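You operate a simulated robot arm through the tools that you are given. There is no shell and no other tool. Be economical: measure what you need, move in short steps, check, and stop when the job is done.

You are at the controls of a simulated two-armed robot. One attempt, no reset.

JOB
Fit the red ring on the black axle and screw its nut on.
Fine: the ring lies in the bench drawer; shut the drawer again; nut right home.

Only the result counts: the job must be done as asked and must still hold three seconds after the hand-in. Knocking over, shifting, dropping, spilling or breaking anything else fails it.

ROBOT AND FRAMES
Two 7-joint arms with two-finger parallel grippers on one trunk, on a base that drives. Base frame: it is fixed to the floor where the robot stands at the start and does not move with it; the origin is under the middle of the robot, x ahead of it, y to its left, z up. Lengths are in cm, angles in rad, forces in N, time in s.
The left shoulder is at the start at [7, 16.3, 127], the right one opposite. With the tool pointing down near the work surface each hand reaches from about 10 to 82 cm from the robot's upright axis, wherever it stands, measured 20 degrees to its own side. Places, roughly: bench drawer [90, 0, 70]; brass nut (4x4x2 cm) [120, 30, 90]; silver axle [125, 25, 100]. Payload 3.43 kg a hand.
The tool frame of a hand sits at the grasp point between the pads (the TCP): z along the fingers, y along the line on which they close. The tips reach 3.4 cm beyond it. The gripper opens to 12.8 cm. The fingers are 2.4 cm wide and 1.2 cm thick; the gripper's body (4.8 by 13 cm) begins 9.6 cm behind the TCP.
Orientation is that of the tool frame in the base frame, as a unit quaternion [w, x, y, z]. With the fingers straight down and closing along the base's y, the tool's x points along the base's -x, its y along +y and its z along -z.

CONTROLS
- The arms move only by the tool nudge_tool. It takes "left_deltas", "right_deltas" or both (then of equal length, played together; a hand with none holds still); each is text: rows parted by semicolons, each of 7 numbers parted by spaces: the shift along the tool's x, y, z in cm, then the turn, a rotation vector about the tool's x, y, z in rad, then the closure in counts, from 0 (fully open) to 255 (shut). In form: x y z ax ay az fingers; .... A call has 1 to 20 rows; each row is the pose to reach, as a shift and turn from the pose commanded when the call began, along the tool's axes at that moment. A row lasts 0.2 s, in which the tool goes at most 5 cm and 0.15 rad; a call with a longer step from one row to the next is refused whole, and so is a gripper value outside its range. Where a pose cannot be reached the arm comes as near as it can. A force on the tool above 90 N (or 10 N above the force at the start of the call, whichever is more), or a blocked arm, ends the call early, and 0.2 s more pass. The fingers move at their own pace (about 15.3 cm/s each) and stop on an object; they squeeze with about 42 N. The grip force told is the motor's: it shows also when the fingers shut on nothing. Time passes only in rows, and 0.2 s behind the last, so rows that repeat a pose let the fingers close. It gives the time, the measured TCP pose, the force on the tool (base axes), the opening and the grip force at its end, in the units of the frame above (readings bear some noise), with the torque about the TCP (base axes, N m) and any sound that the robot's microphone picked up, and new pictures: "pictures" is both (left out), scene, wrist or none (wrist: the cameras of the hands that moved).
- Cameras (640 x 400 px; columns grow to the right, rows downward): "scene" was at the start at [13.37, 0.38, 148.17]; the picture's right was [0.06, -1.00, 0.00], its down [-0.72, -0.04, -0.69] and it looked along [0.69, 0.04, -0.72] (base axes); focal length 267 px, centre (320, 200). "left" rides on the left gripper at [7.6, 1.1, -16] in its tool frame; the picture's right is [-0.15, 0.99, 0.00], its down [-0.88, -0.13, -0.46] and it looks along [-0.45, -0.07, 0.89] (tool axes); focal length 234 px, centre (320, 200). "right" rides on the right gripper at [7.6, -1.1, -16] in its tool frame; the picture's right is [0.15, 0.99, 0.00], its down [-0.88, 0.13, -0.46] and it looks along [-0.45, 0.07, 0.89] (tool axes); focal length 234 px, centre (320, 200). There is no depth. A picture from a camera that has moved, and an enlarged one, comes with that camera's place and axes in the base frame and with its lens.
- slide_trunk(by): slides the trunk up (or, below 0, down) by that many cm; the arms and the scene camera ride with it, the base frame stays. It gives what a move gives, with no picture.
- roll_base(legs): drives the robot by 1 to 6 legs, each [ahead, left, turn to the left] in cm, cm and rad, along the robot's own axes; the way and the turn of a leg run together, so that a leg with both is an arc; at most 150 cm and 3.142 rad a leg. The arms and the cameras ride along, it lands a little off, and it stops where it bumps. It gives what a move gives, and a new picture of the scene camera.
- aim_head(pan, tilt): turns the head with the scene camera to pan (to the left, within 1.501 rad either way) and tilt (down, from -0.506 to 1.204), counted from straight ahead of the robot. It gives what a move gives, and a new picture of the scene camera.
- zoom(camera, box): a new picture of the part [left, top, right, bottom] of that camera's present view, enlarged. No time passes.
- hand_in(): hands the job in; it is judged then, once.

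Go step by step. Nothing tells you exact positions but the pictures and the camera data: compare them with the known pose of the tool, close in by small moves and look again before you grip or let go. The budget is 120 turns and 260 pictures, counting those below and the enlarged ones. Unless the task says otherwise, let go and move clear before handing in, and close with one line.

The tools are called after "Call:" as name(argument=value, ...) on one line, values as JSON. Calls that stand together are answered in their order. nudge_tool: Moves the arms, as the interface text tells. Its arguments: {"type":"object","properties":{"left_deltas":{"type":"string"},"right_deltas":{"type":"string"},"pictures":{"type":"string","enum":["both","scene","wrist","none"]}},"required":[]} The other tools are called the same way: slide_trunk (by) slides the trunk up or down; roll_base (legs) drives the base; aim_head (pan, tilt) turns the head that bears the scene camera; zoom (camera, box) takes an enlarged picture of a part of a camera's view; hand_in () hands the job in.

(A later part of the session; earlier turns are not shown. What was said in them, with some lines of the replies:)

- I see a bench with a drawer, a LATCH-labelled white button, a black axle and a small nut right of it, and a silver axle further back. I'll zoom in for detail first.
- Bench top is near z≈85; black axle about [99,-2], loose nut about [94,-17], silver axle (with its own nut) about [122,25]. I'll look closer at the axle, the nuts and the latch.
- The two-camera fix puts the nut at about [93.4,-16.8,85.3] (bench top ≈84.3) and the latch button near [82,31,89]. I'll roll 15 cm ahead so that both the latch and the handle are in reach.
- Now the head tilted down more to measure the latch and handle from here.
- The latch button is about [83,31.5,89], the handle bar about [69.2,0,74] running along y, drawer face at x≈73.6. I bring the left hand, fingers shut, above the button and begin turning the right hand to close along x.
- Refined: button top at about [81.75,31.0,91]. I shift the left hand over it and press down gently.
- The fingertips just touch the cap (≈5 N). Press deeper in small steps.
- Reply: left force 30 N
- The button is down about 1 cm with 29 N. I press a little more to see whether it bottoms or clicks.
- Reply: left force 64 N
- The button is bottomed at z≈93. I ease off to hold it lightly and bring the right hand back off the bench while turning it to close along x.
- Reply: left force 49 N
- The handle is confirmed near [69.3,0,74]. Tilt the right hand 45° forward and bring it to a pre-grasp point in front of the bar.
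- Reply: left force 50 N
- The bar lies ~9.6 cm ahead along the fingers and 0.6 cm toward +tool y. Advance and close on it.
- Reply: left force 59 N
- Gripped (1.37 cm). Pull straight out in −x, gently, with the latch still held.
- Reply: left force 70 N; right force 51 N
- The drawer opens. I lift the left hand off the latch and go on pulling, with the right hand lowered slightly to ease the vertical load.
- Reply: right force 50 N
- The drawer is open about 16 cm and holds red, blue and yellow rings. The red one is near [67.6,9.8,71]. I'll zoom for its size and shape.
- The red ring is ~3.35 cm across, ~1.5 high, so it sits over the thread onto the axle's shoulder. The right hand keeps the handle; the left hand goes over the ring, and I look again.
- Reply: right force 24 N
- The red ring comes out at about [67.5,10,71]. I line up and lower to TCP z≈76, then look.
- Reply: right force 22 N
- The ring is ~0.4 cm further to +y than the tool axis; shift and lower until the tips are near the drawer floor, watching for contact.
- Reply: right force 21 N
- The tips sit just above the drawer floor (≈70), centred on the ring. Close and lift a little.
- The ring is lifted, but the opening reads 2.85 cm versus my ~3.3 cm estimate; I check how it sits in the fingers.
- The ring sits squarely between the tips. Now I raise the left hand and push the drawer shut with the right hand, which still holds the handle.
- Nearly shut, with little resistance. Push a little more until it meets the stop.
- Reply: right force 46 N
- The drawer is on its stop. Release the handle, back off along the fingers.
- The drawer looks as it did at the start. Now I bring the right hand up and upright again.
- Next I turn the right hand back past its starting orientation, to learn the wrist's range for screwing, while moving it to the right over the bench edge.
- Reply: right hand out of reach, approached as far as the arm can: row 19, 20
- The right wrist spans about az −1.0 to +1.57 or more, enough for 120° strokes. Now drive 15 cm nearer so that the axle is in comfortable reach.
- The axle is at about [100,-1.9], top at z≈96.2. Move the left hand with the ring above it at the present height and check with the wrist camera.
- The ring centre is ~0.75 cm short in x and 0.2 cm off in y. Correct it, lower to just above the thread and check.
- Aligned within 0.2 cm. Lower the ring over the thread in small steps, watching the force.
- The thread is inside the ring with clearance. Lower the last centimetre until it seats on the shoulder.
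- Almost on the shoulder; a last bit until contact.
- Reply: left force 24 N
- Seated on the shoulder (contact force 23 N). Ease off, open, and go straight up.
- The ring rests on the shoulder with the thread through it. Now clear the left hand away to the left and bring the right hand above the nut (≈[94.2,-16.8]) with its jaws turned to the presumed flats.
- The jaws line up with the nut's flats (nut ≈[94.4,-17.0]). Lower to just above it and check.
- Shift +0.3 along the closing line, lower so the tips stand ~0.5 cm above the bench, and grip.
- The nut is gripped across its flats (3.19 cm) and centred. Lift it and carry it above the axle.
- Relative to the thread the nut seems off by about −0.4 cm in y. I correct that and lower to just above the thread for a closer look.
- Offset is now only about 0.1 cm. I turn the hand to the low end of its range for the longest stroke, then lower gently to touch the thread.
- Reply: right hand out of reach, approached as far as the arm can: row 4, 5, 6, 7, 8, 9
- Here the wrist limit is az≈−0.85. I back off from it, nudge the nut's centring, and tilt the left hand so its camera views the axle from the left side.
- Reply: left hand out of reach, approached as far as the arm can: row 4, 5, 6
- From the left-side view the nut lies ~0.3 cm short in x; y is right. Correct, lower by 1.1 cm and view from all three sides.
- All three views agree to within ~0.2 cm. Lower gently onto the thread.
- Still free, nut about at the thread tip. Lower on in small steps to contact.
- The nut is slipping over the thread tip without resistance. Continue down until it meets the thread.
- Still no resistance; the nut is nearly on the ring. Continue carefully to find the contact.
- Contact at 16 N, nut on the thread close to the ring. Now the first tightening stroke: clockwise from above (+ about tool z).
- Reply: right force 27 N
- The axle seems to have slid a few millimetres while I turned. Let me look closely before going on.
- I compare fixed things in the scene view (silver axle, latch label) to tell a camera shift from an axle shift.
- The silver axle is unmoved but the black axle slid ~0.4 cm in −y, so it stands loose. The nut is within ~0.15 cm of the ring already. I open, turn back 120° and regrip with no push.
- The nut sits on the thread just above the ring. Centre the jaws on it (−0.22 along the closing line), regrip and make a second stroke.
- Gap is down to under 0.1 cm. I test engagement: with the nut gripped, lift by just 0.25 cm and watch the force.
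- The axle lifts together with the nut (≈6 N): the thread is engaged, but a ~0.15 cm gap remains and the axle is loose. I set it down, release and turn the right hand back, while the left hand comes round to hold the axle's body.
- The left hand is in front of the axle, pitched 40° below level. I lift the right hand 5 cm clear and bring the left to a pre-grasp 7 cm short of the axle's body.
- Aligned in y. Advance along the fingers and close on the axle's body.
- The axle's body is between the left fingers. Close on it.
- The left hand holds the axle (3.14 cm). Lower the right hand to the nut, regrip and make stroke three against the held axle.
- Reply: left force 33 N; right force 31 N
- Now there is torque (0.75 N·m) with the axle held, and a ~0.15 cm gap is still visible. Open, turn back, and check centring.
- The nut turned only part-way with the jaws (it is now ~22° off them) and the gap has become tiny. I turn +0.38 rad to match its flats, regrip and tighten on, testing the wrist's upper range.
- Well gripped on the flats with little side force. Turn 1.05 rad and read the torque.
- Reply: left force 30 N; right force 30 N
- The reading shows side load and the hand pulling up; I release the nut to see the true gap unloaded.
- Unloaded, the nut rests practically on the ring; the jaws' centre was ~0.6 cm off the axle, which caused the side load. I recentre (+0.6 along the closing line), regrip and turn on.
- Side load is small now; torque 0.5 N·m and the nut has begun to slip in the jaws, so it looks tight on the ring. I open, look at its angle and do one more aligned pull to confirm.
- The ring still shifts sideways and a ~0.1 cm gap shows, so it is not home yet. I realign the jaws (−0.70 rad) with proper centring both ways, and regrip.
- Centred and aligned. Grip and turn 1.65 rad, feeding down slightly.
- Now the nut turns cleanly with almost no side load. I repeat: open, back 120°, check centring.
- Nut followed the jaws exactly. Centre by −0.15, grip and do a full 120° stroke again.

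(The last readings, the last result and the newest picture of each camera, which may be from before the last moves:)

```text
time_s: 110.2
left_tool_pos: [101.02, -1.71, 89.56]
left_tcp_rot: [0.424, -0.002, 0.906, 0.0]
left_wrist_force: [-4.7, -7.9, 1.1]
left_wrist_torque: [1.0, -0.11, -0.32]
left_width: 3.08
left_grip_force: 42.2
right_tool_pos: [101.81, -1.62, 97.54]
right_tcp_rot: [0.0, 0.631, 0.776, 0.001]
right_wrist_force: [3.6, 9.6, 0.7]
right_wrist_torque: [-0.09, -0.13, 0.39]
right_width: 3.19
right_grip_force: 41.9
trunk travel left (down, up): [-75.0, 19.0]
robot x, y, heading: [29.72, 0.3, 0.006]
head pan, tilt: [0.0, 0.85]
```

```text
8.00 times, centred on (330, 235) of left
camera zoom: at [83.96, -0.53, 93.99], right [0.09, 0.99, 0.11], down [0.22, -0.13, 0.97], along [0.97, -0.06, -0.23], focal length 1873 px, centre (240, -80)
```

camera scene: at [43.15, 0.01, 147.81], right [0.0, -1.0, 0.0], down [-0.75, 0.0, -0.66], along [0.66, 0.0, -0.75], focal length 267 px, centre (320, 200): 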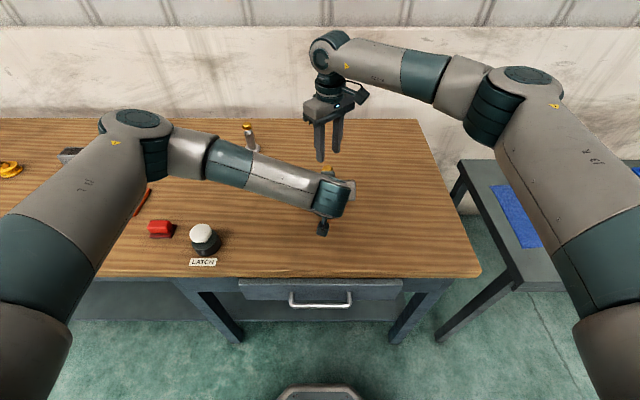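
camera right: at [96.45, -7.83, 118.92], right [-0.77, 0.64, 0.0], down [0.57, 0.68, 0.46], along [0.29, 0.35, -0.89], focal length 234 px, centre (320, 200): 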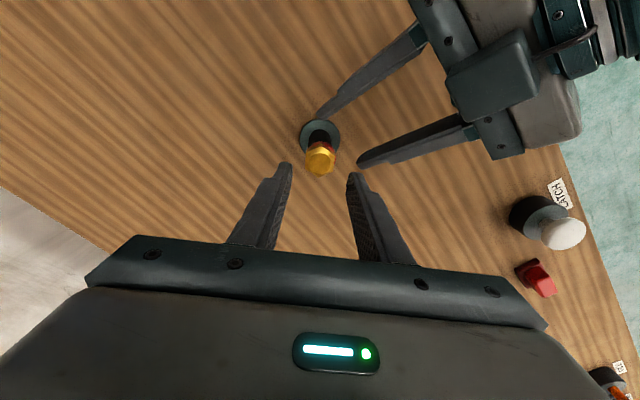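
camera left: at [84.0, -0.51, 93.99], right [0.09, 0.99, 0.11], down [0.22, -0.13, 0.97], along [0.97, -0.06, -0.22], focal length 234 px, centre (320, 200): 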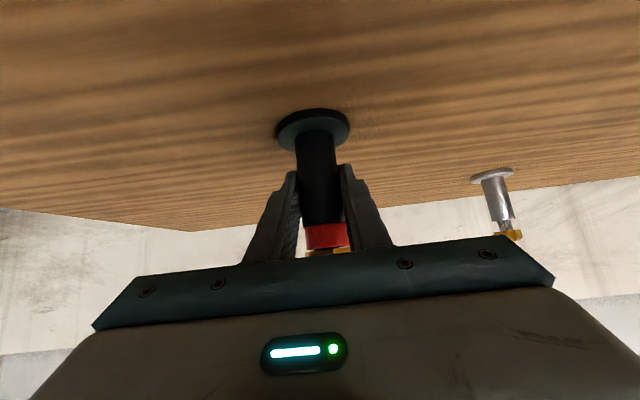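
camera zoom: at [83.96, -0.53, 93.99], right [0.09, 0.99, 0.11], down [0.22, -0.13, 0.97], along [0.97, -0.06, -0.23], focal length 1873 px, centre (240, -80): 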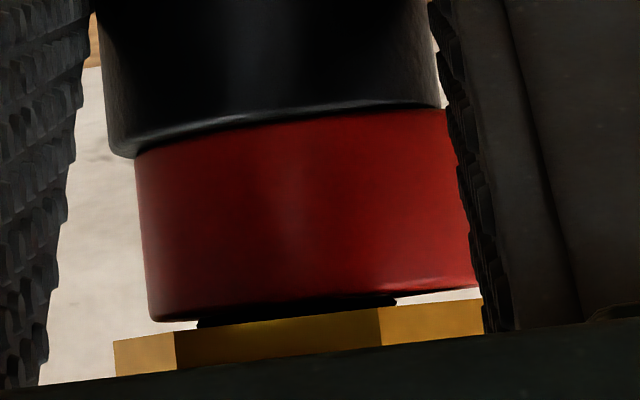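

The gap is narrowing slowly (about 0.1 cm left), so the pitch is fine. Another cycle: open, back 120°, look.

Call:
nudge_tool(right_deltas="0 0 0 0 0 0 160; 0 0 0 0 0 0 160; 0 0 0 0 0 -0.15 160; 0 0 0 0 0 -0.3 160; 0 0 0 0 0 -0.45 160; 0 0 0 0 0 -0.6 160; 0 0 0 0 0 -0.75 160; 0 0 0 0 0 -0.9 160; 0 0 0 0 0 -1.05 160; 0 0 0 0 0 -1.2 160; 0 0 0 0 0 -1.35 160; 0 0 0 0 0 -1.5 160; 0 0 0 0 0 -1.65 160; 0 0 0 0 0 -1.8 160; 0 0 0 0 0 -1.95 160; 0 0 0 0 0 -2.09 160; 0 0 0 0 0 -2.09 160", pictures="none")

Call:
zoom(camera="right", box=[260, 110, 380, 210])

Call:
zoom(camera="left", box=[290, 210, 370, 260])

```text
time_s: 113.8
left_tool_pos: [101.18, -1.71, 89.58]
left_tcp_rot: [0.424, -0.002, 0.906, 0.0]
left_wrist_force: [1.1, 1.4, 0.3]
left_wrist_torque: [-0.96, -0.06, -0.18]
left_width: 2.95
left_grip_force: 42.1
right_tool_pos: [101.81, -1.62, 97.46]
right_tcp_rot: [0.0, -0.355, 0.935, 0.0]
right_wrist_force: [-0.7, 0.5, 1.1]
right_wrist_torque: [-0.03, 0.0, -0.04]
right_width: 4.79
right_grip_force: 0.0
trunk travel left (down, up): [-75.0, 19.0]
robot x, y, heading: [29.99, 0.01, 0.004]
head pan, tilt: [0.0, 0.85]
```

```text
4.00 times, centred on (320, 160) of right
camera zoom: at [96.99, -7.58, 113.32], right [-0.77, 0.64, 0.0], down [0.57, 0.68, 0.46], along [0.29, 0.35, -0.89], focal length 937 px, centre (320, 360)
```

zoom: 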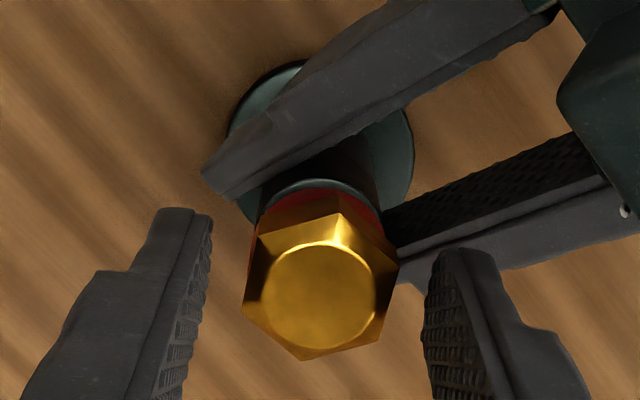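

```text
8.00 times, centred on (330, 235) of left
camera zoom: at [84.02, -0.49, 93.98], right [0.09, 0.99, 0.11], down [0.22, -0.13, 0.97], along [0.97, -0.06, -0.22], focal length 1873 px, centre (240, -80)
```

zoom: 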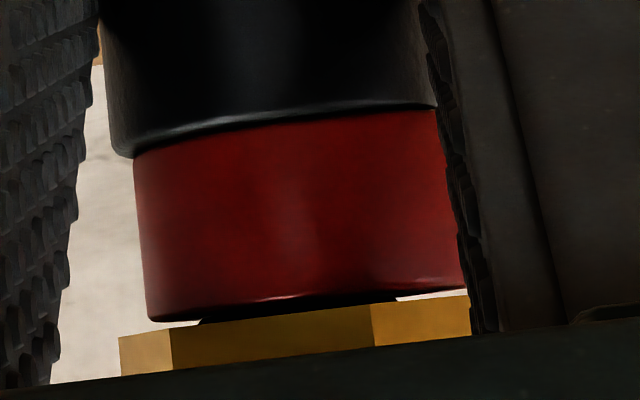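

The left opening reads 2.95 with some torque; I check how the axle sits in the left fingers.

Call:
zoom(camera="left", box=[220, 80, 420, 260])

Call:
zoom(camera="right", box=[220, 60, 420, 220])

```text
2.22 times, centred on (320, 170) of left
camera zoom: at [84.02, -0.49, 93.98], right [0.09, 0.99, 0.11], down [0.22, -0.13, 0.97], along [0.97, -0.06, -0.22], focal length 520 px, centre (320, 267)
```

zoom: 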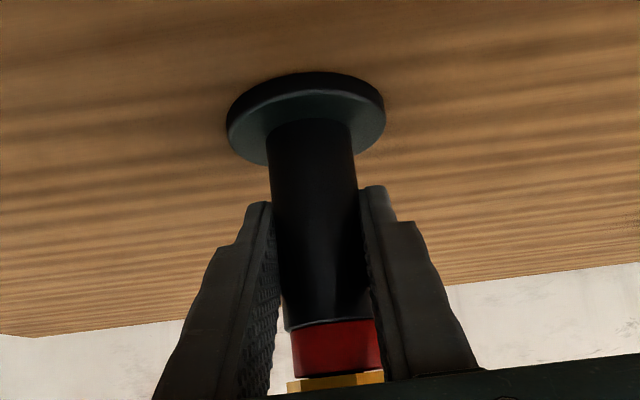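

```text
2.50 times, centred on (320, 140) of right
camera zoom: at [96.99, -7.58, 113.32], right [-0.77, 0.64, 0.0], down [0.57, 0.68, 0.46], along [0.29, 0.35, -0.89], focal length 585 px, centre (320, 350)
```

zoom: 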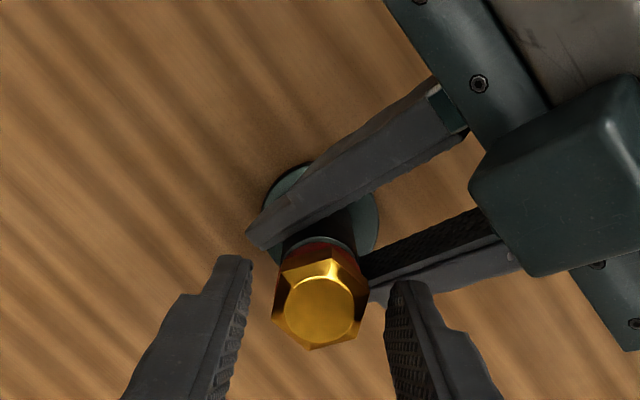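

Grip is sound; the axle stands square. Stroke again with centring (+0.2 in tool x).

Call:
nudge_tool(right_deltas="0.2 0.05 -0.1 0 0 0.03 160; 0.2 0.05 -0.1 0 0 0.03 255; 0.2 0.05 -0.1 0 0 0.03 255; 0.2 0.05 -0.1 0 0 0.03 255; 0.2 0.05 -0.1 0 0 0.15 255; 0.2 0.05 -0.1 0 0 0.3 255; 0.2 0.05 -0.1 0 0 0.45 255; 0.2 0.05 -0.05 0 0 0.6 255; 0.2 0.05 -0.05 0 0 0.75 255; 0.2 0.05 -0.05 0 0 0.9 255; 0.2 0.05 -0.05 0 0 1.05 255; 0.2 0.05 -0.05 0 0 1.2 255; 0.2 0.05 0 0 0 1.35 255; 0.2 0.05 0 0 0 1.5 255; 0.2 0.05 0 0 0 1.65 255; 0.2 0.05 0 0 0 1.8 255; 0.2 0.05 0 0 0 1.95 255; 0.2 0.05 0 0 0 2.1 255; 0.2 0.05 0 0 0 2.1 255", pictures="none")

Call:
zoom(camera="right", box=[260, 110, 380, 210])

Call:
zoom(camera="left", box=[290, 210, 370, 260])

```text
time_s: 117.8
left_tool_pos: [100.99, -1.8, 89.64]
left_tcp_rot: [0.423, -0.001, 0.906, 0.0]
left_wrist_force: [-17.1, -18.5, 4.4]
left_wrist_torque: [0.1, -0.62, -0.65]
left_width: 3.12
left_grip_force: 41.5
right_tool_pos: [101.75, -1.94, 97.53]
right_tcp_rot: [0.0, 0.636, 0.772, 0.001]
right_wrist_force: [17.0, 16.3, 1.0]
right_wrist_torque: [0.65, -0.55, 0.62]
right_width: 3.19
right_grip_force: 42.1
trunk travel left (down, up): [-75.0, 19.0]
robot x, y, heading: [30.14, 0.0, 0.005]
head pan, tilt: [0.0, 0.85]
```

```text
4.00 times, centred on (320, 160) of right
camera zoom: at [99.21, 5.33, 113.44], right [0.94, 0.33, 0.0], down [0.3, -0.84, 0.46], along [0.15, -0.43, -0.89], focal length 937 px, centre (320, 360)
```

zoom: 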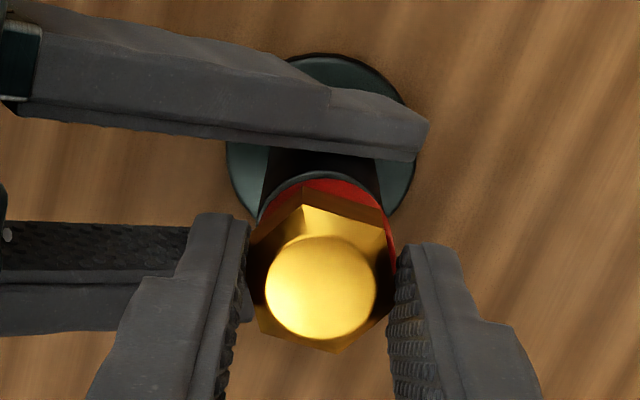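

```text
8.00 times, centred on (330, 235) of left
camera zoom: at [83.93, -0.62, 94.01], right [0.09, 0.99, 0.11], down [0.22, -0.13, 0.97], along [0.97, -0.06, -0.23], focal length 1873 px, centre (240, -80)
```

zoom: 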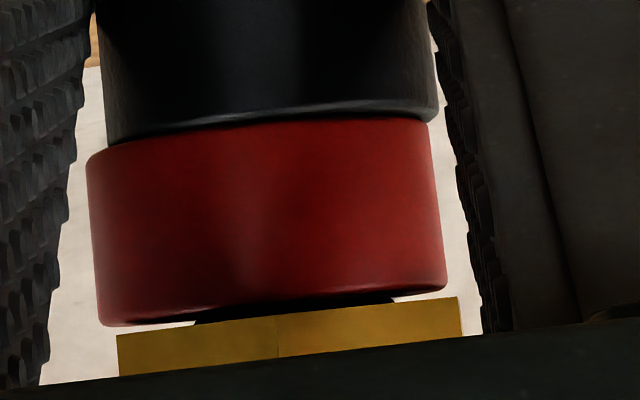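

The jaws slipped again with side load, because my x-centring was off. I go back once more and centre with care to get an unambiguous torque reading.

Call:
nudge_tool(right_deltas="0 0 0 0 0 0 160; 0 0 0 0 0 0 160; 0 0 0 0 0 -0.15 160; 0 0 0 0 0 -0.3 160; 0 0 0 0 0 -0.45 160; 0 0 0 0 0 -0.6 160; 0 0 0 0 0 -0.75 160; 0 0 0 0 0 -0.9 160; 0 0 0 0 0 -1.05 160; 0 0 0 0 0 -1.2 160; 0 0 0 0 0 -1.35 160; 0 0 0 0 0 -1.5 160; 0 0 0 0 0 -1.65 160; 0 0 0 0 0 -1.65 160", pictures="none")

Call:
zoom(camera="right", box=[260, 110, 380, 210])

Call:
zoom(camera="left", box=[290, 210, 370, 260])

```text
time_s: 120.8
left_tool_pos: [101.09, -1.48, 89.51]
left_tcp_rot: [0.423, -0.003, 0.906, 0.001]
left_wrist_force: [-0.7, 2.7, 1.8]
left_wrist_torque: [0.11, 0.25, -0.08]
left_width: 3.08
left_grip_force: 42.4
right_tool_pos: [101.6, -1.81, 97.45]
right_tcp_rot: [0.0, -0.137, 0.991, 0.0]
right_wrist_force: [-0.3, 0.9, -1.0]
right_wrist_torque: [0.0, 0.02, -0.01]
right_width: 4.73
right_grip_force: 0.0
trunk travel left (down, up): [-75.0, 19.0]
robot x, y, heading: [29.98, 0.28, 0.008]
head pan, tilt: [0.0, 0.85]
```

```text
4.00 times, centred on (320, 160) of right
camera zoom: at [94.7, -4.97, 113.43], right [-0.41, 0.91, 0.0], down [0.81, 0.37, 0.46], along [0.42, 0.19, -0.89], focal length 937 px, centre (320, 360)
```

zoom: 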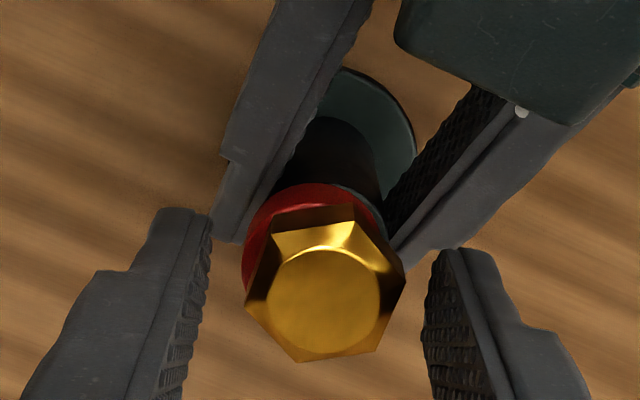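

```text
8.00 times, centred on (330, 235) of left
camera zoom: at [84.01, -0.46, 93.99], right [0.09, 0.99, 0.11], down [0.22, -0.13, 0.97], along [0.97, -0.06, -0.22], focal length 1873 px, centre (240, -80)
```

zoom: 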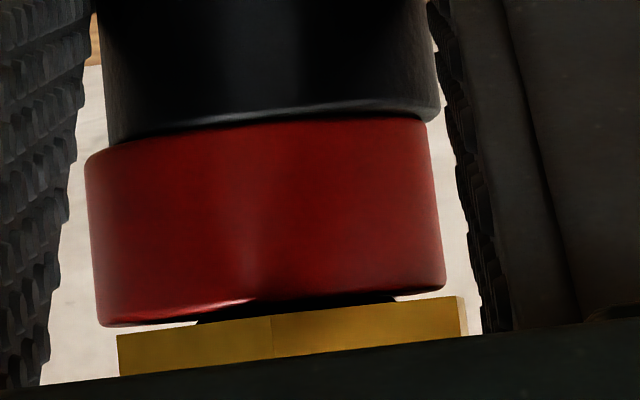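

Align +0.235 rad, centre +0.14, grip and turn 0.75 rad to read the torque under clean conditions.

Call:
nudge_tool(right_deltas="-0.05 0.14 0 0 0 0.12 160; -0.05 0.14 0 0 0 0.235 160; -0.05 0.14 0 0 0 0.235 255; -0.05 0.14 0 0 0 0.235 255; -0.05 0.14 0 0 0 0.235 255; -0.05 0.14 0 0 0 0.385 255; -0.05 0.14 0 0 0 0.535 255; -0.05 0.14 0 0 0 0.685 255; -0.05 0.14 0 0 0 0.835 255; -0.05 0.14 0 0 0 0.985 255; -0.05 0.14 0 0 0 0.985 255", pictures="none")

Call:
zoom(camera="right", box=[260, 110, 380, 210])

Call:
zoom(camera="left", box=[290, 210, 370, 260])

```text
time_s: 123.2
left_tool_pos: [101.03, -1.69, 89.58]
left_tcp_rot: [0.424, -0.001, 0.905, 0.0]
left_wrist_force: [1.5, 1.0, -0.4]
left_wrist_torque: [-0.09, 0.37, -0.71]
left_width: 3.09
left_grip_force: 41.7
right_tool_pos: [101.56, -1.59, 97.57]
right_tcp_rot: [0.0, 0.348, 0.937, 0.0]
right_wrist_force: [-4.7, -2.0, 0.4]
right_wrist_torque: [-0.02, 0.22, 0.81]
right_width: 3.18
right_grip_force: 42.2
trunk travel left (down, up): [-75.0, 19.0]
robot x, y, heading: [30.3, -0.04, 0.001]
head pan, tilt: [0.0, 0.85]
```

```text
4.00 times, centred on (320, 160) of right
camera zoom: at [95.24, 2.49, 113.41], right [0.54, 0.84, 0.0], down [0.75, -0.48, 0.46], along [0.38, -0.24, -0.89], focal length 937 px, centre (320, 360)
```

zoom: 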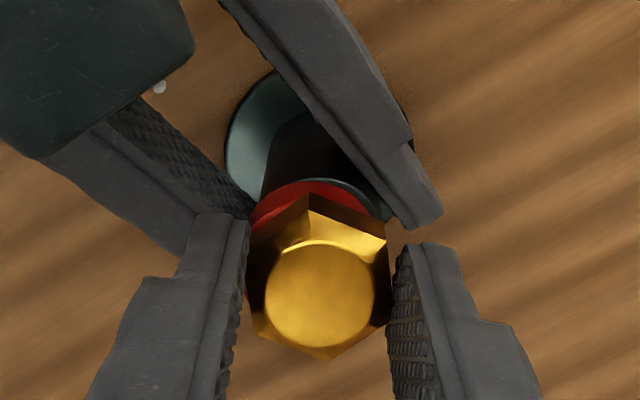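

```text
8.00 times, centred on (330, 235) of left
camera zoom: at [84.0, -0.52, 94.0], right [0.09, 0.99, 0.11], down [0.21, -0.13, 0.97], along [0.97, -0.06, -0.22], focal length 1873 px, centre (240, -80)
```

zoom: 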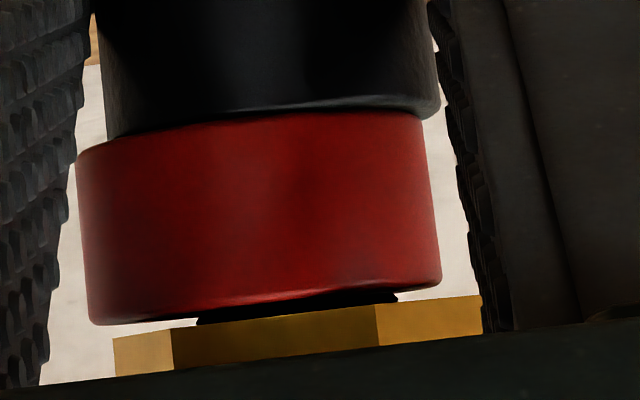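

Under clean conditions the nut resists with 0.8 N·m, yet the visible gap hasn't changed. As a test I turn it back 80° while gripped and watch whether the gap grows.

Call:
nudge_tool(right_deltas="0 0 0 0 0 -0.14 255; 0 0 0 0 0 -0.28 255; 0 0 0 0 0 -0.42 255; 0 0 0 0 0 -0.56 255; 0 0 0 0 0 -0.7 255; 0 0 0 0 0 -0.84 255; 0 0 0 0 0 -0.98 255; 0 0 0 0 0 -1.12 255; 0 0 0 0 0 -1.26 255; 0 0 0 0 0 -1.4 255; 0 0 0 0 0 -1.4 255", pictures="none")

Call:
zoom(camera="left", box=[290, 210, 370, 260])

Call:
zoom(camera="right", box=[260, 110, 380, 210])

```text
time_s: 125.6
left_tool_pos: [101.07, -1.52, 89.5]
left_tcp_rot: [0.424, -0.002, 0.906, 0.001]
left_wrist_force: [9.8, 6.0, 1.1]
left_wrist_torque: [-0.18, 0.11, -0.05]
left_width: 3.1
left_grip_force: 41.9
right_tool_pos: [101.68, -1.62, 97.56]
right_tcp_rot: [0.0, -0.339, 0.941, 0.0]
right_wrist_force: [-9.0, -6.0, 0.5]
right_wrist_torque: [-0.26, 0.39, 0.0]
right_width: 3.17
right_grip_force: 42.2
trunk travel left (down, up): [-75.0, 19.0]
robot x, y, heading: [30.09, 0.28, 0.002]
head pan, tilt: [0.0, 0.85]
```

```text
8.00 times, centred on (330, 235) of left
camera zoom: at [84.07, -0.48, 93.99], right [0.09, 0.99, 0.11], down [0.21, -0.13, 0.97], along [0.97, -0.06, -0.22], focal length 1873 px, centre (240, -80)
```

zoom: 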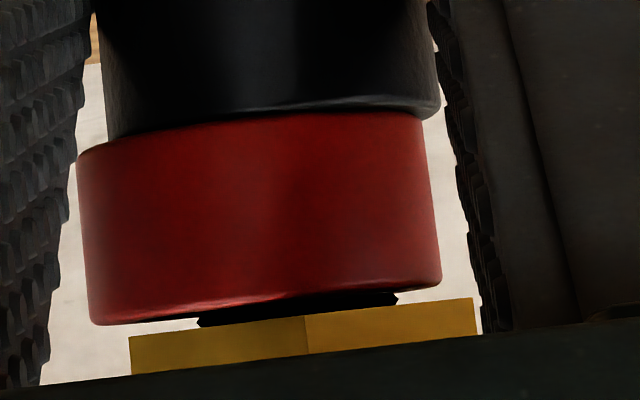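

```text
4.00 times, centred on (320, 160) of right
camera zoom: at [96.68, -7.38, 113.43], right [-0.74, 0.67, 0.0], down [0.6, 0.66, 0.46], along [0.3, 0.34, -0.89], focal length 937 px, centre (320, 360)
```

zoom: 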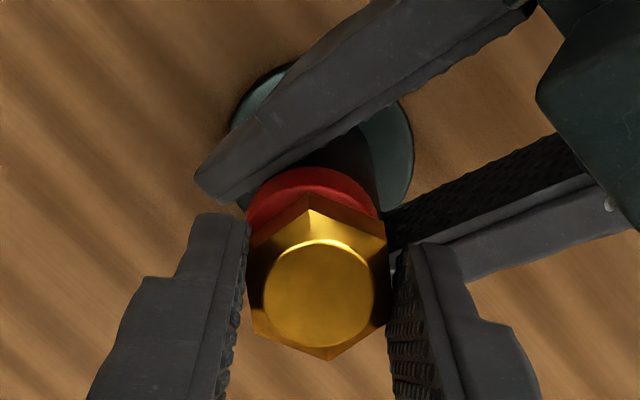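

Backing off was torque-free and the gap grew a touch, so the high torque was a real stop in the tightening sense. I now retighten in two parts to see whether the torque comes back at the same angle.

Call:
nudge_tool(right_deltas="0 0 0 0 0 0.14 255; 0 0 0 0 0 0.28 255; 0 0 0 0 0 0.42 255; 0 0 0 0 0 0.56 255; 0 0 0 0 0 0.7 255; 0 0 0 0 0 0.84 255; 0 0 0 0 0 0.95 255; 0 0 0 0 0 0.95 255", pictures="none")

Call:
nudge_tool(right_deltas="0 0 0 0 0 0.14 255; 0 0 0 0 0 0.28 255; 0 0 0 0 0 0.42 255; 0 0 0 0 0 0.42 255", pictures="none")

Call:
zoom(camera="right", box=[260, 110, 380, 210])

Call:
zoom(camera="left", box=[290, 210, 370, 260])

```text
time_s: 127.4
left_tool_pos: [101.13, -1.48, 89.58]
left_tcp_rot: [0.424, -0.002, 0.906, 0.0]
left_wrist_force: [11.9, 3.7, 1.4]
left_wrist_torque: [0.09, -0.08, 0.06]
left_width: 3.07
left_grip_force: 41.9
right_tool_pos: [101.61, -1.57, 97.65]
right_tcp_rot: [0.0, 0.131, 0.991, 0.0]
right_wrist_force: [-9.2, -2.1, -0.4]
right_wrist_torque: [-0.08, 0.38, 0.02]
right_width: 3.19
right_grip_force: 41.5
trunk travel left (down, up): [-75.0, 19.0]
robot x, y, heading: [30.09, 0.41, 0.008]
head pan, tilt: [0.0, 0.85]
```

```text
time_s: 128.4
left_tool_pos: [100.93, -1.63, 89.6]
left_tcp_rot: [0.423, -0.001, 0.906, 0.0]
left_wrist_force: [2.4, 0.4, 5.3]
left_wrist_torque: [0.21, -0.75, -0.56]
left_width: 3.1
left_grip_force: 42.4
right_tool_pos: [101.72, -1.59, 97.57]
right_tcp_rot: [0.001, 0.333, 0.943, 0.0]
right_wrist_force: [0.3, 0.7, -1.6]
right_wrist_torque: [0.06, 0.07, 0.7]
right_width: 3.18
right_grip_force: 41.7
trunk travel left (down, up): [-75.0, 19.0]
robot x, y, heading: [30.02, 0.76, -0.0]
head pan, tilt: [0.0, 0.85]
```

```text
4.00 times, centred on (320, 160) of right
camera zoom: at [95.12, 2.26, 113.44], right [0.51, 0.86, 0.0], down [0.77, -0.45, 0.46], along [0.39, -0.23, -0.89], focal length 937 px, centre (320, 360)
```

zoom: 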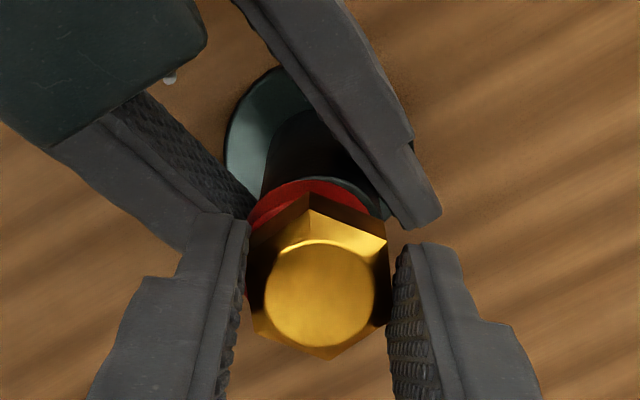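

```text
8.00 times, centred on (330, 235) of left
camera zoom: at [83.99, -0.51, 94.01], right [0.09, 0.99, 0.11], down [0.21, -0.13, 0.97], along [0.97, -0.06, -0.22], focal length 1873 px, centre (240, -80)
```

zoom: 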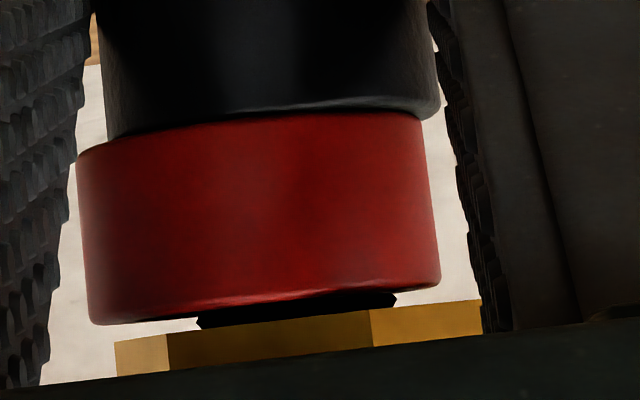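

The torque returns (0.02 → 0.70 N·m) at the same angle: a firm stop. I give a last pull, then release the nut and lift the right hand clear for a good look.

Call:
nudge_tool(right_deltas="0 0 0 0 0 0.12 255; 0 0 0 0 0 0.2 255; 0 0 0 0 0 0.2 255; 0 0 0 0 0 0.2 140; 0 0 0 0 0 0.2 140; 0 0 0 0 0 0.2 140; 0 0 -3 0 0 0.2 140; 0 0 -7 0 0 0.2 140; 0 0 -10 0 0 0.2 140; 0 0 -10 0 0 0.2 140", pictures="none")

Call:
zoom(camera="right", box=[260, 110, 380, 210])

Call:
zoom(camera="left", box=[290, 210, 370, 260])

```text
time_s: 130.6
left_tool_pos: [101.07, -1.57, 89.4]
left_tcp_rot: [0.423, -0.002, 0.906, 0.0]
left_wrist_force: [-0.2, 1.2, -0.5]
left_wrist_torque: [0.13, -0.05, -0.04]
left_width: 3.11
left_grip_force: 42.1
right_tool_pos: [101.79, -1.7, 107.44]
right_tcp_rot: [0.0, 0.425, 0.905, 0.0]
right_wrist_force: [-0.2, 0.0, 0.1]
right_wrist_torque: [0.0, -0.02, 0.01]
right_width: 5.75
right_grip_force: 0.2
trunk travel left (down, up): [-75.0, 19.0]
robot x, y, heading: [30.15, 0.01, 0.002]
head pan, tilt: [0.0, 0.85]
```

```text
4.00 times, centred on (320, 160) of right
camera zoom: at [96.14, 3.49, 123.38], right [0.67, 0.74, 0.0], down [0.66, -0.6, 0.46], along [0.34, -0.3, -0.89], focal length 937 px, centre (320, 360)
```

zoom: 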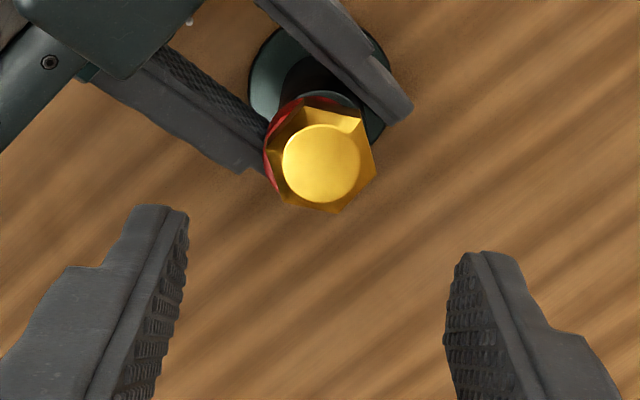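

```text
8.00 times, centred on (330, 235) of left
camera zoom: at [84.02, -0.49, 93.98], right [0.09, 0.99, 0.11], down [0.22, -0.13, 0.97], along [0.97, -0.06, -0.22], focal length 1873 px, centre (240, -80)
```

zoom: 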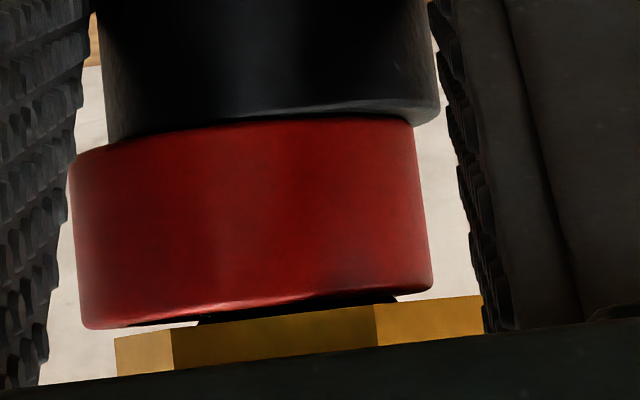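

The nut no longer advances (the jaws merely slip past it at ~0.7–0.8 N·m), so it is against its stop. I release the axle with the left hand and back straight out.

Call:
nudge_tool(left_deltas="0 0 0 0 0 0 200; 0 0 0 0 0 0 150; 0 0 0 0 0 0 125; 0 0 0 0 0 0 125; 0 0 -2 0 0 0 125; 0 0 -5 0 0 0 125; 0 0 -9 0 0 0 125; 0 0 -13 0 0 0 125; 0 0 -13 0 0 0 125", pictures="wrist")

Call:
zoom(camera="left", box=[280, 110, 360, 230])

```text
time_s: 132.6
left_tool_pos: [91.03, -1.64, 97.98]
left_tcp_rot: [0.423, -0.002, 0.906, 0.0]
left_wrist_force: [-0.2, 0.0, 0.1]
left_wrist_torque: [0.02, 0.01, 0.01]
left_width: 6.53
left_grip_force: 0.1
right_tool_pos: [101.8, -1.55, 107.42]
right_tcp_rot: [0.0, 0.426, 0.905, 0.0]
right_wrist_force: [-0.5, 0.4, 0.1]
right_wrist_torque: [-0.03, 0.0, -0.02]
right_width: 5.78
right_grip_force: 0.1
trunk travel left (down, up): [-75.0, 19.0]
robot x, y, heading: [30.2, 0.03, 0.001]
head pan, tilt: [0.0, 0.85]
camera left: at [73.96, -0.51, 102.4], right [0.09, 0.99, 0.11], down [0.22, -0.13, 0.97], along [0.97, -0.06, -0.22], focal length 234 px, centre (320, 200)
```

left: 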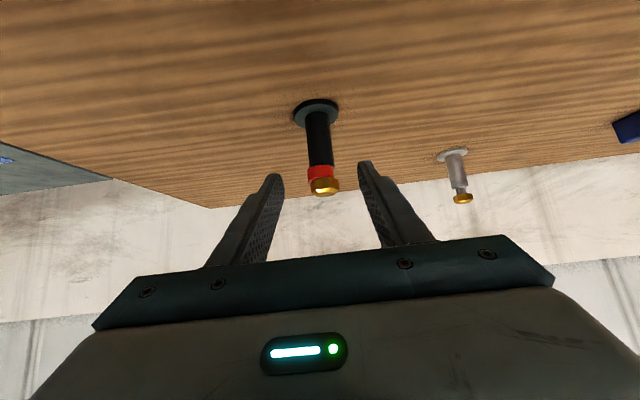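

```text
3.33 times, centred on (320, 170) of left
camera zoom: at [73.96, -0.51, 102.4], right [0.09, 0.99, 0.11], down [0.22, -0.13, 0.97], along [0.97, -0.06, -0.22], focal length 781 px, centre (320, 300)
```

zoom: 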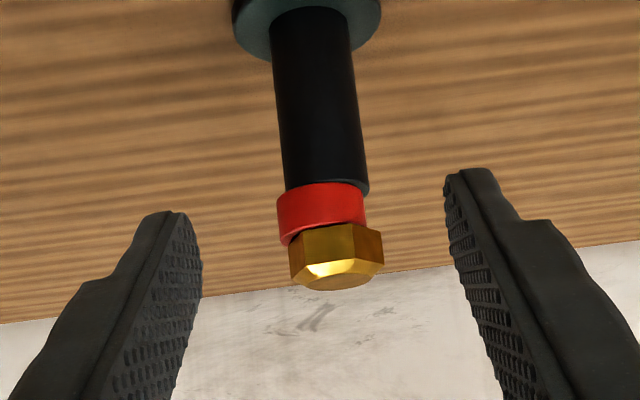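

Free-standing. A close view of the seat from here.

Call:
zoom(camera="left", box=[304, 158, 344, 198])

Call:
zoom(camera="right", box=[290, 110, 350, 170])

```text
10.00 times, centred on (324, 178) of left
camera zoom: at [73.96, -0.51, 102.4], right [0.09, 0.99, 0.11], down [0.22, -0.13, 0.97], along [0.97, -0.06, -0.22], focal length 2342 px, centre (280, 420)
```

zoom: 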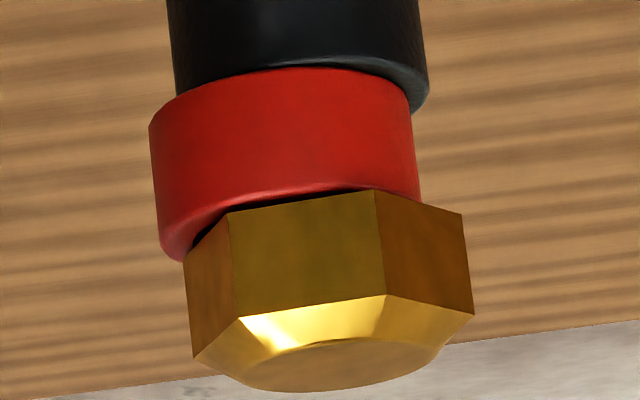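

```text
6.67 times, centred on (320, 140) of right
camera zoom: at [96.2, 3.53, 123.31], right [0.67, 0.74, 0.0], down [0.66, -0.6, 0.46], along [0.34, -0.3, -0.89], focal length 1561 px, centre (320, 600)
```

zoom: 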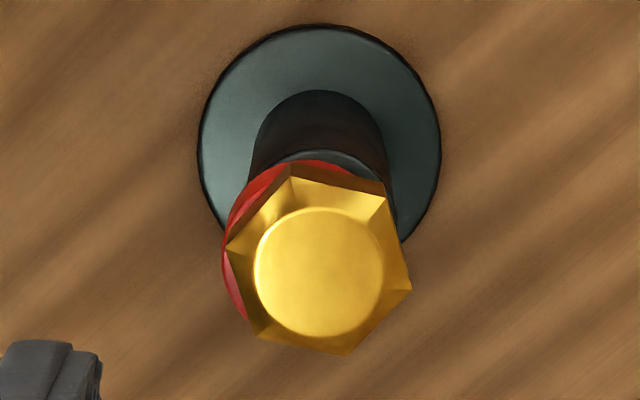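

The ring still has slight play, so I test the seat once more: align the right jaws on the nut (−0.41 rad), lower and grip it.

Call:
nudge_tool(right_deltas="0.1 0.16 0 0 0 -0.14 140; 0.15 0.16 0 0 0 -0.28 140; 0.15 0.16 2 0 0 -0.41 140; 0.15 0.16 5 0 0 -0.41 140; 0.15 0.16 8 0 0 -0.41 140; 0.15 0.16 8 0 0 -0.41 140", pictures="none")

Call:
zoom(camera="right", box=[260, 110, 380, 210])

```text
time_s: 134.0
left_tool_pos: [91.0, -1.68, 98.11]
left_tcp_rot: [0.424, -0.002, 0.906, 0.0]
left_wrist_force: [1.2, -0.4, -0.9]
left_wrist_torque: [-0.01, 0.01, 0.01]
left_width: 6.55
left_grip_force: 0.1
right_tool_pos: [101.66, -1.33, 99.75]
right_tcp_rot: [0.0, 0.233, 0.972, 0.0]
right_wrist_force: [1.0, 0.7, 0.8]
right_wrist_torque: [0.0, -0.04, -0.02]
right_width: 5.78
right_grip_force: 0.2
trunk travel left (down, up): [-75.0, 19.0]
robot x, y, heading: [30.13, -0.14, 0.004]
head pan, tilt: [0.0, 0.85]
```

```text
4.00 times, centred on (320, 160) of right
camera zoom: at [94.43, 1.13, 115.49], right [0.32, 0.95, 0.0], down [0.84, -0.28, 0.46], along [0.43, -0.14, -0.89], focal length 937 px, centre (320, 360)
```

zoom: 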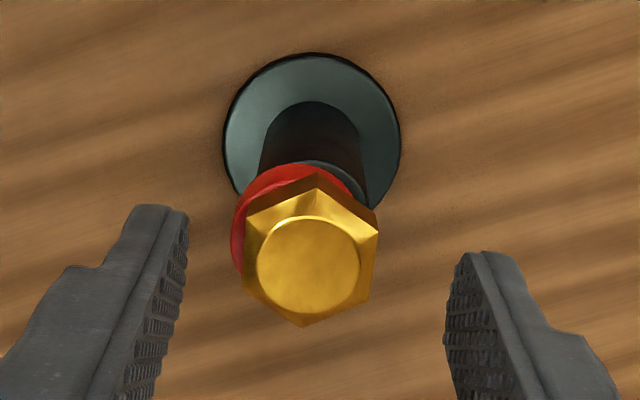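

Aligned; centre by (−0.15, −0.2), lower, grip, and lift 0.35 cm to see the play.

Call:
nudge_tool(right_deltas="-0.15 -0.2 1.2 0 0 0 150; -0.15 -0.2 2.2 0 0 0 150; -0.15 -0.2 2.2 0 0 0 255; -0.15 -0.2 2.2 0 0 0 255; -0.15 -0.2 2.2 0 0 0 255; -0.15 -0.2 2 0 0 0 255; -0.15 -0.2 1.85 0 0 0 255; -0.15 -0.2 1.85 0 0 0 255", pictures="none")

Call:
zoom(camera="left", box=[304, 158, 344, 198])

Call:
zoom(camera="left", box=[280, 80, 360, 140])

```text
time_s: 135.8
left_tool_pos: [91.01, -1.49, 97.92]
left_tcp_rot: [0.424, -0.003, 0.906, 0.001]
left_wrist_force: [-0.7, 0.3, 0.6]
left_wrist_torque: [0.01, 0.02, -0.02]
left_width: 6.54
left_grip_force: 0.1
right_tool_pos: [101.75, -1.69, 97.67]
right_tcp_rot: [0.001, 0.233, 0.973, -0.001]
right_wrist_force: [0.2, 0.1, -7.5]
right_wrist_torque: [0.02, 0.01, -0.02]
right_width: 3.21
right_grip_force: 41.9
trunk travel left (down, up): [-75.0, 19.0]
robot x, y, heading: [30.08, 0.31, 0.002]
head pan, tilt: [0.0, 0.85]
```

```text
10.00 times, centred on (324, 178) of left
camera zoom: at [73.99, -0.53, 102.37], right [0.09, 0.99, 0.11], down [0.22, -0.13, 0.97], along [0.97, -0.06, -0.23], focal length 2342 px, centre (280, 420)
```

zoom: 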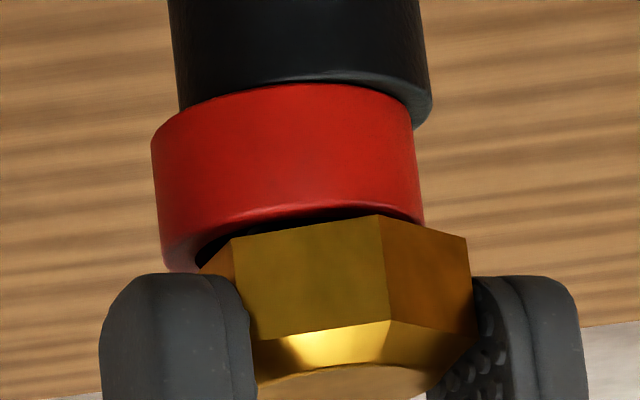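

```text
6.67 times, centred on (320, 110) of left
camera zoom: at [73.99, -0.53, 102.37], right [0.09, 0.99, 0.11], down [0.22, -0.13, 0.97], along [0.97, -0.06, -0.23], focal length 1561 px, centre (320, 800)
```

zoom: 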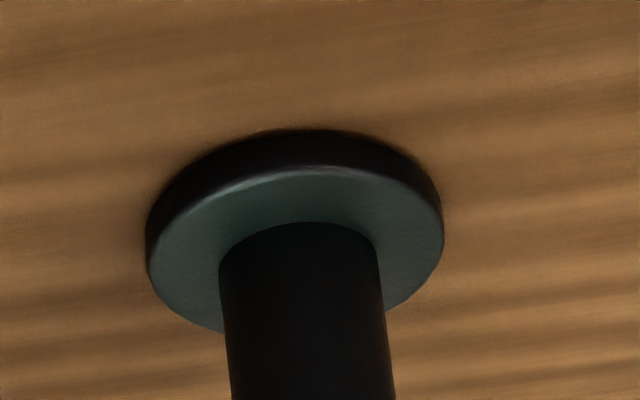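

Only elastic play shows and the axle carries with the nut, so nut and thread are locked together. I set it down softly, open, and lift the right hand clear.

Call:
nudge_tool(right_deltas="0 0 0.15 0 0 0 255; 0 0 0.3 0 0 0 255; 0 0 0.4 0 0 0 255; 0 0 0.4 0 0 0 255; 0 0 0.4 0 0 0 150; 0 0 0.4 0 0 0 150; 0 0 0.4 0 0 0 150; 0 0 -3 0 0 0 150; 0 0 -7 0 0 0 150; 0 0 -11 0 0 0 150; 0 0 -14 0 0 0 150", pictures="none")

Call:
zoom(camera="left", box=[304, 158, 344, 198])

```text
time_s: 138.2
left_tool_pos: [90.94, -1.67, 98.02]
left_tcp_rot: [0.424, -0.002, 0.906, 0.001]
left_wrist_force: [-0.6, 0.6, 0.0]
left_wrist_torque: [0.04, -0.01, 0.01]
left_width: 6.51
left_grip_force: 0.0
right_tool_pos: [101.85, -1.76, 111.56]
right_tcp_rot: [0.0, 0.233, 0.972, 0.0]
right_wrist_force: [0.0, 0.1, 0.2]
right_wrist_torque: [-0.01, -0.03, 0.02]
right_width: 5.26
right_grip_force: 0.1
trunk travel left (down, up): [-75.0, 19.0]
robot x, y, heading: [30.2, -0.21, 0.003]
head pan, tilt: [0.0, 0.85]
```

```text
10.00 times, centred on (324, 178) of left
camera zoom: at [73.89, -0.53, 102.42], right [0.09, 0.99, 0.11], down [0.21, -0.13, 0.97], along [0.97, -0.06, -0.22], focal length 2342 px, centre (280, 420)
```

zoom: 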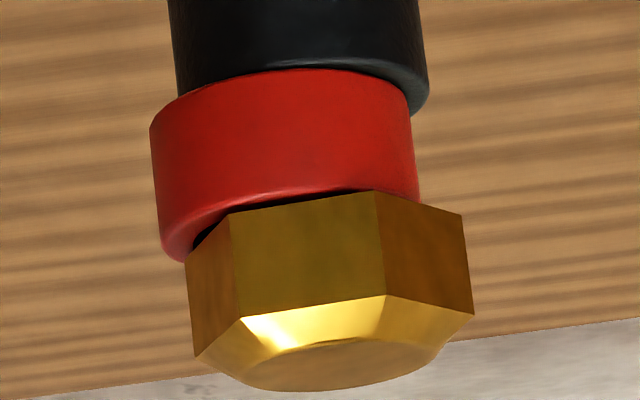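

The nut rests on the ring, unchanged. Move the left hand back clear and take a final overall look, including the drawer.

Call:
nudge_tool(left_deltas="0 1 -3 0 0 0 125; 0 3 -6 0 0 0 125; 0 6 -9 0 0 0 125; 0 9 -12 0 0 0 125; 0 12 -14 0 0 0 125; 0 15 -14 0 0 0 125", right_deltas="0 0 0 0 0 0 150; 1 -2 0 0 0 0 150; 3 -5 0 0 0 0 150; 5 -8 0 0 0 0 150; 7 -11 0 0 0 0 150; 9 -14 0 0 0 0 150", pictures="scene")

Call:
zoom(camera="scene", box=[305, 150, 345, 210])

Call:
zoom(camera="scene", box=[220, 240, 440, 340])

```text
time_s: 139.6
left_tool_pos: [83.14, 12.02, 106.46]
left_tcp_rot: [0.424, -0.002, 0.906, 0.001]
left_wrist_force: [0.4, 0.4, -0.5]
left_wrist_torque: [-0.07, -0.01, -0.01]
left_width: 6.55
left_grip_force: 0.1
left hand out of reach, approached as far as the arm can: row 5, 6
right_tool_pos: [87.47, -10.12, 111.75]
right_tcp_rot: [0.001, 0.234, 0.972, 0.0]
right_wrist_force: [-0.5, -0.8, -0.9]
right_wrist_torque: [-0.02, 0.01, 0.02]
right_width: 5.25
right_grip_force: 0.0
trunk travel left (down, up): [-75.0, 19.0]
robot x, y, heading: [30.07, -0.06, 0.003]
head pan, tilt: [0.0, 0.85]
camera scene: at [43.1, 0.11, 147.81], right [0.0, -1.0, 0.0], down [-0.75, 0.0, -0.66], along [0.66, 0.0, -0.75], focal length 267 px, centre (320, 200)
```

scene: 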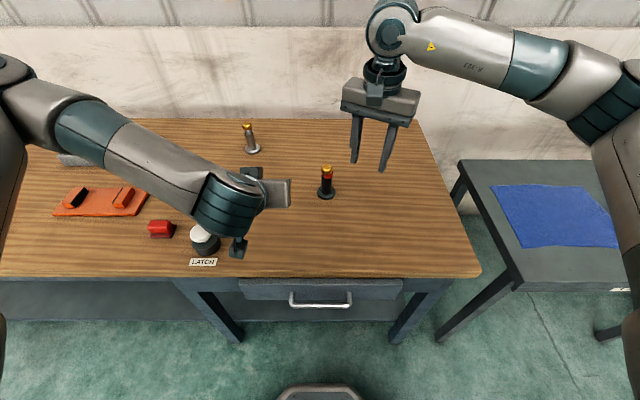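

```text
6.67 times, centred on (325, 180) of scene
camera zoom: at [43.1, 0.11, 147.81], right [0.0, -1.0, 0.0], down [-0.75, 0.0, -0.66], along [0.66, 0.0, -0.75], focal length 1779 px, centre (287, 333)
```

zoom: 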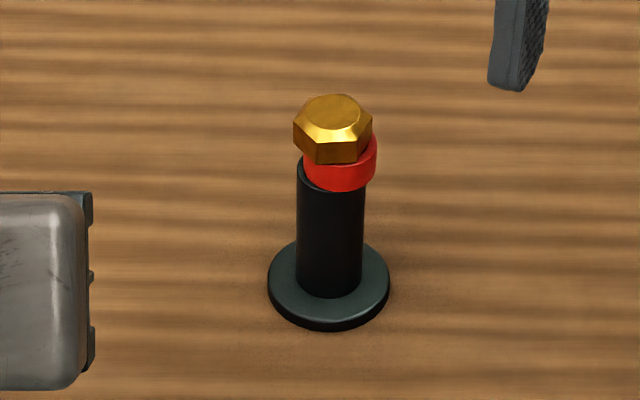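

```text
2.91 times, centred on (330, 290) of scene
camera zoom: at [43.1, 0.11, 147.81], right [0.0, -1.0, 0.0], down [-0.75, 0.0, -0.66], along [0.66, 0.0, -0.75], focal length 776 px, centre (291, -62)
```

zoom: 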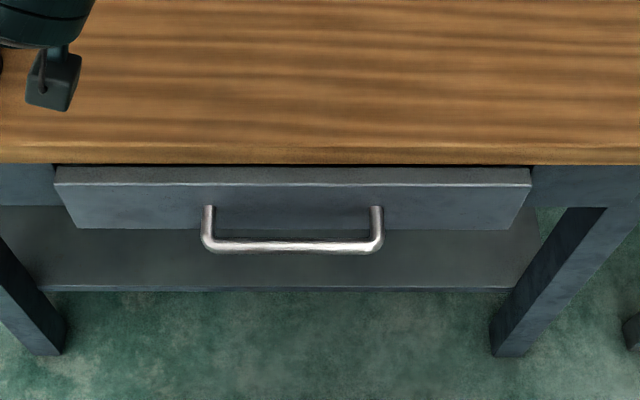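

The ring is on the axle with the nut down on it, the drawer is shut, everything else stands where it was and both hands are clear. I hand in.

Call:
hand_in()

```text
The job is handed in.
```

I handed the job in: the red ring is on the black axle with its nut screwed down to a firm stop, and the drawer is shut. I am not certain the nut is fully home. The ring could still shift slightly, and about 0.1 cm of gap showed between nut and ring, although the nut would not turn further at about 0.7–0.8 N·m. The black axle stands loose on the bench, and it slid about half a centimetre while I worked the nut.
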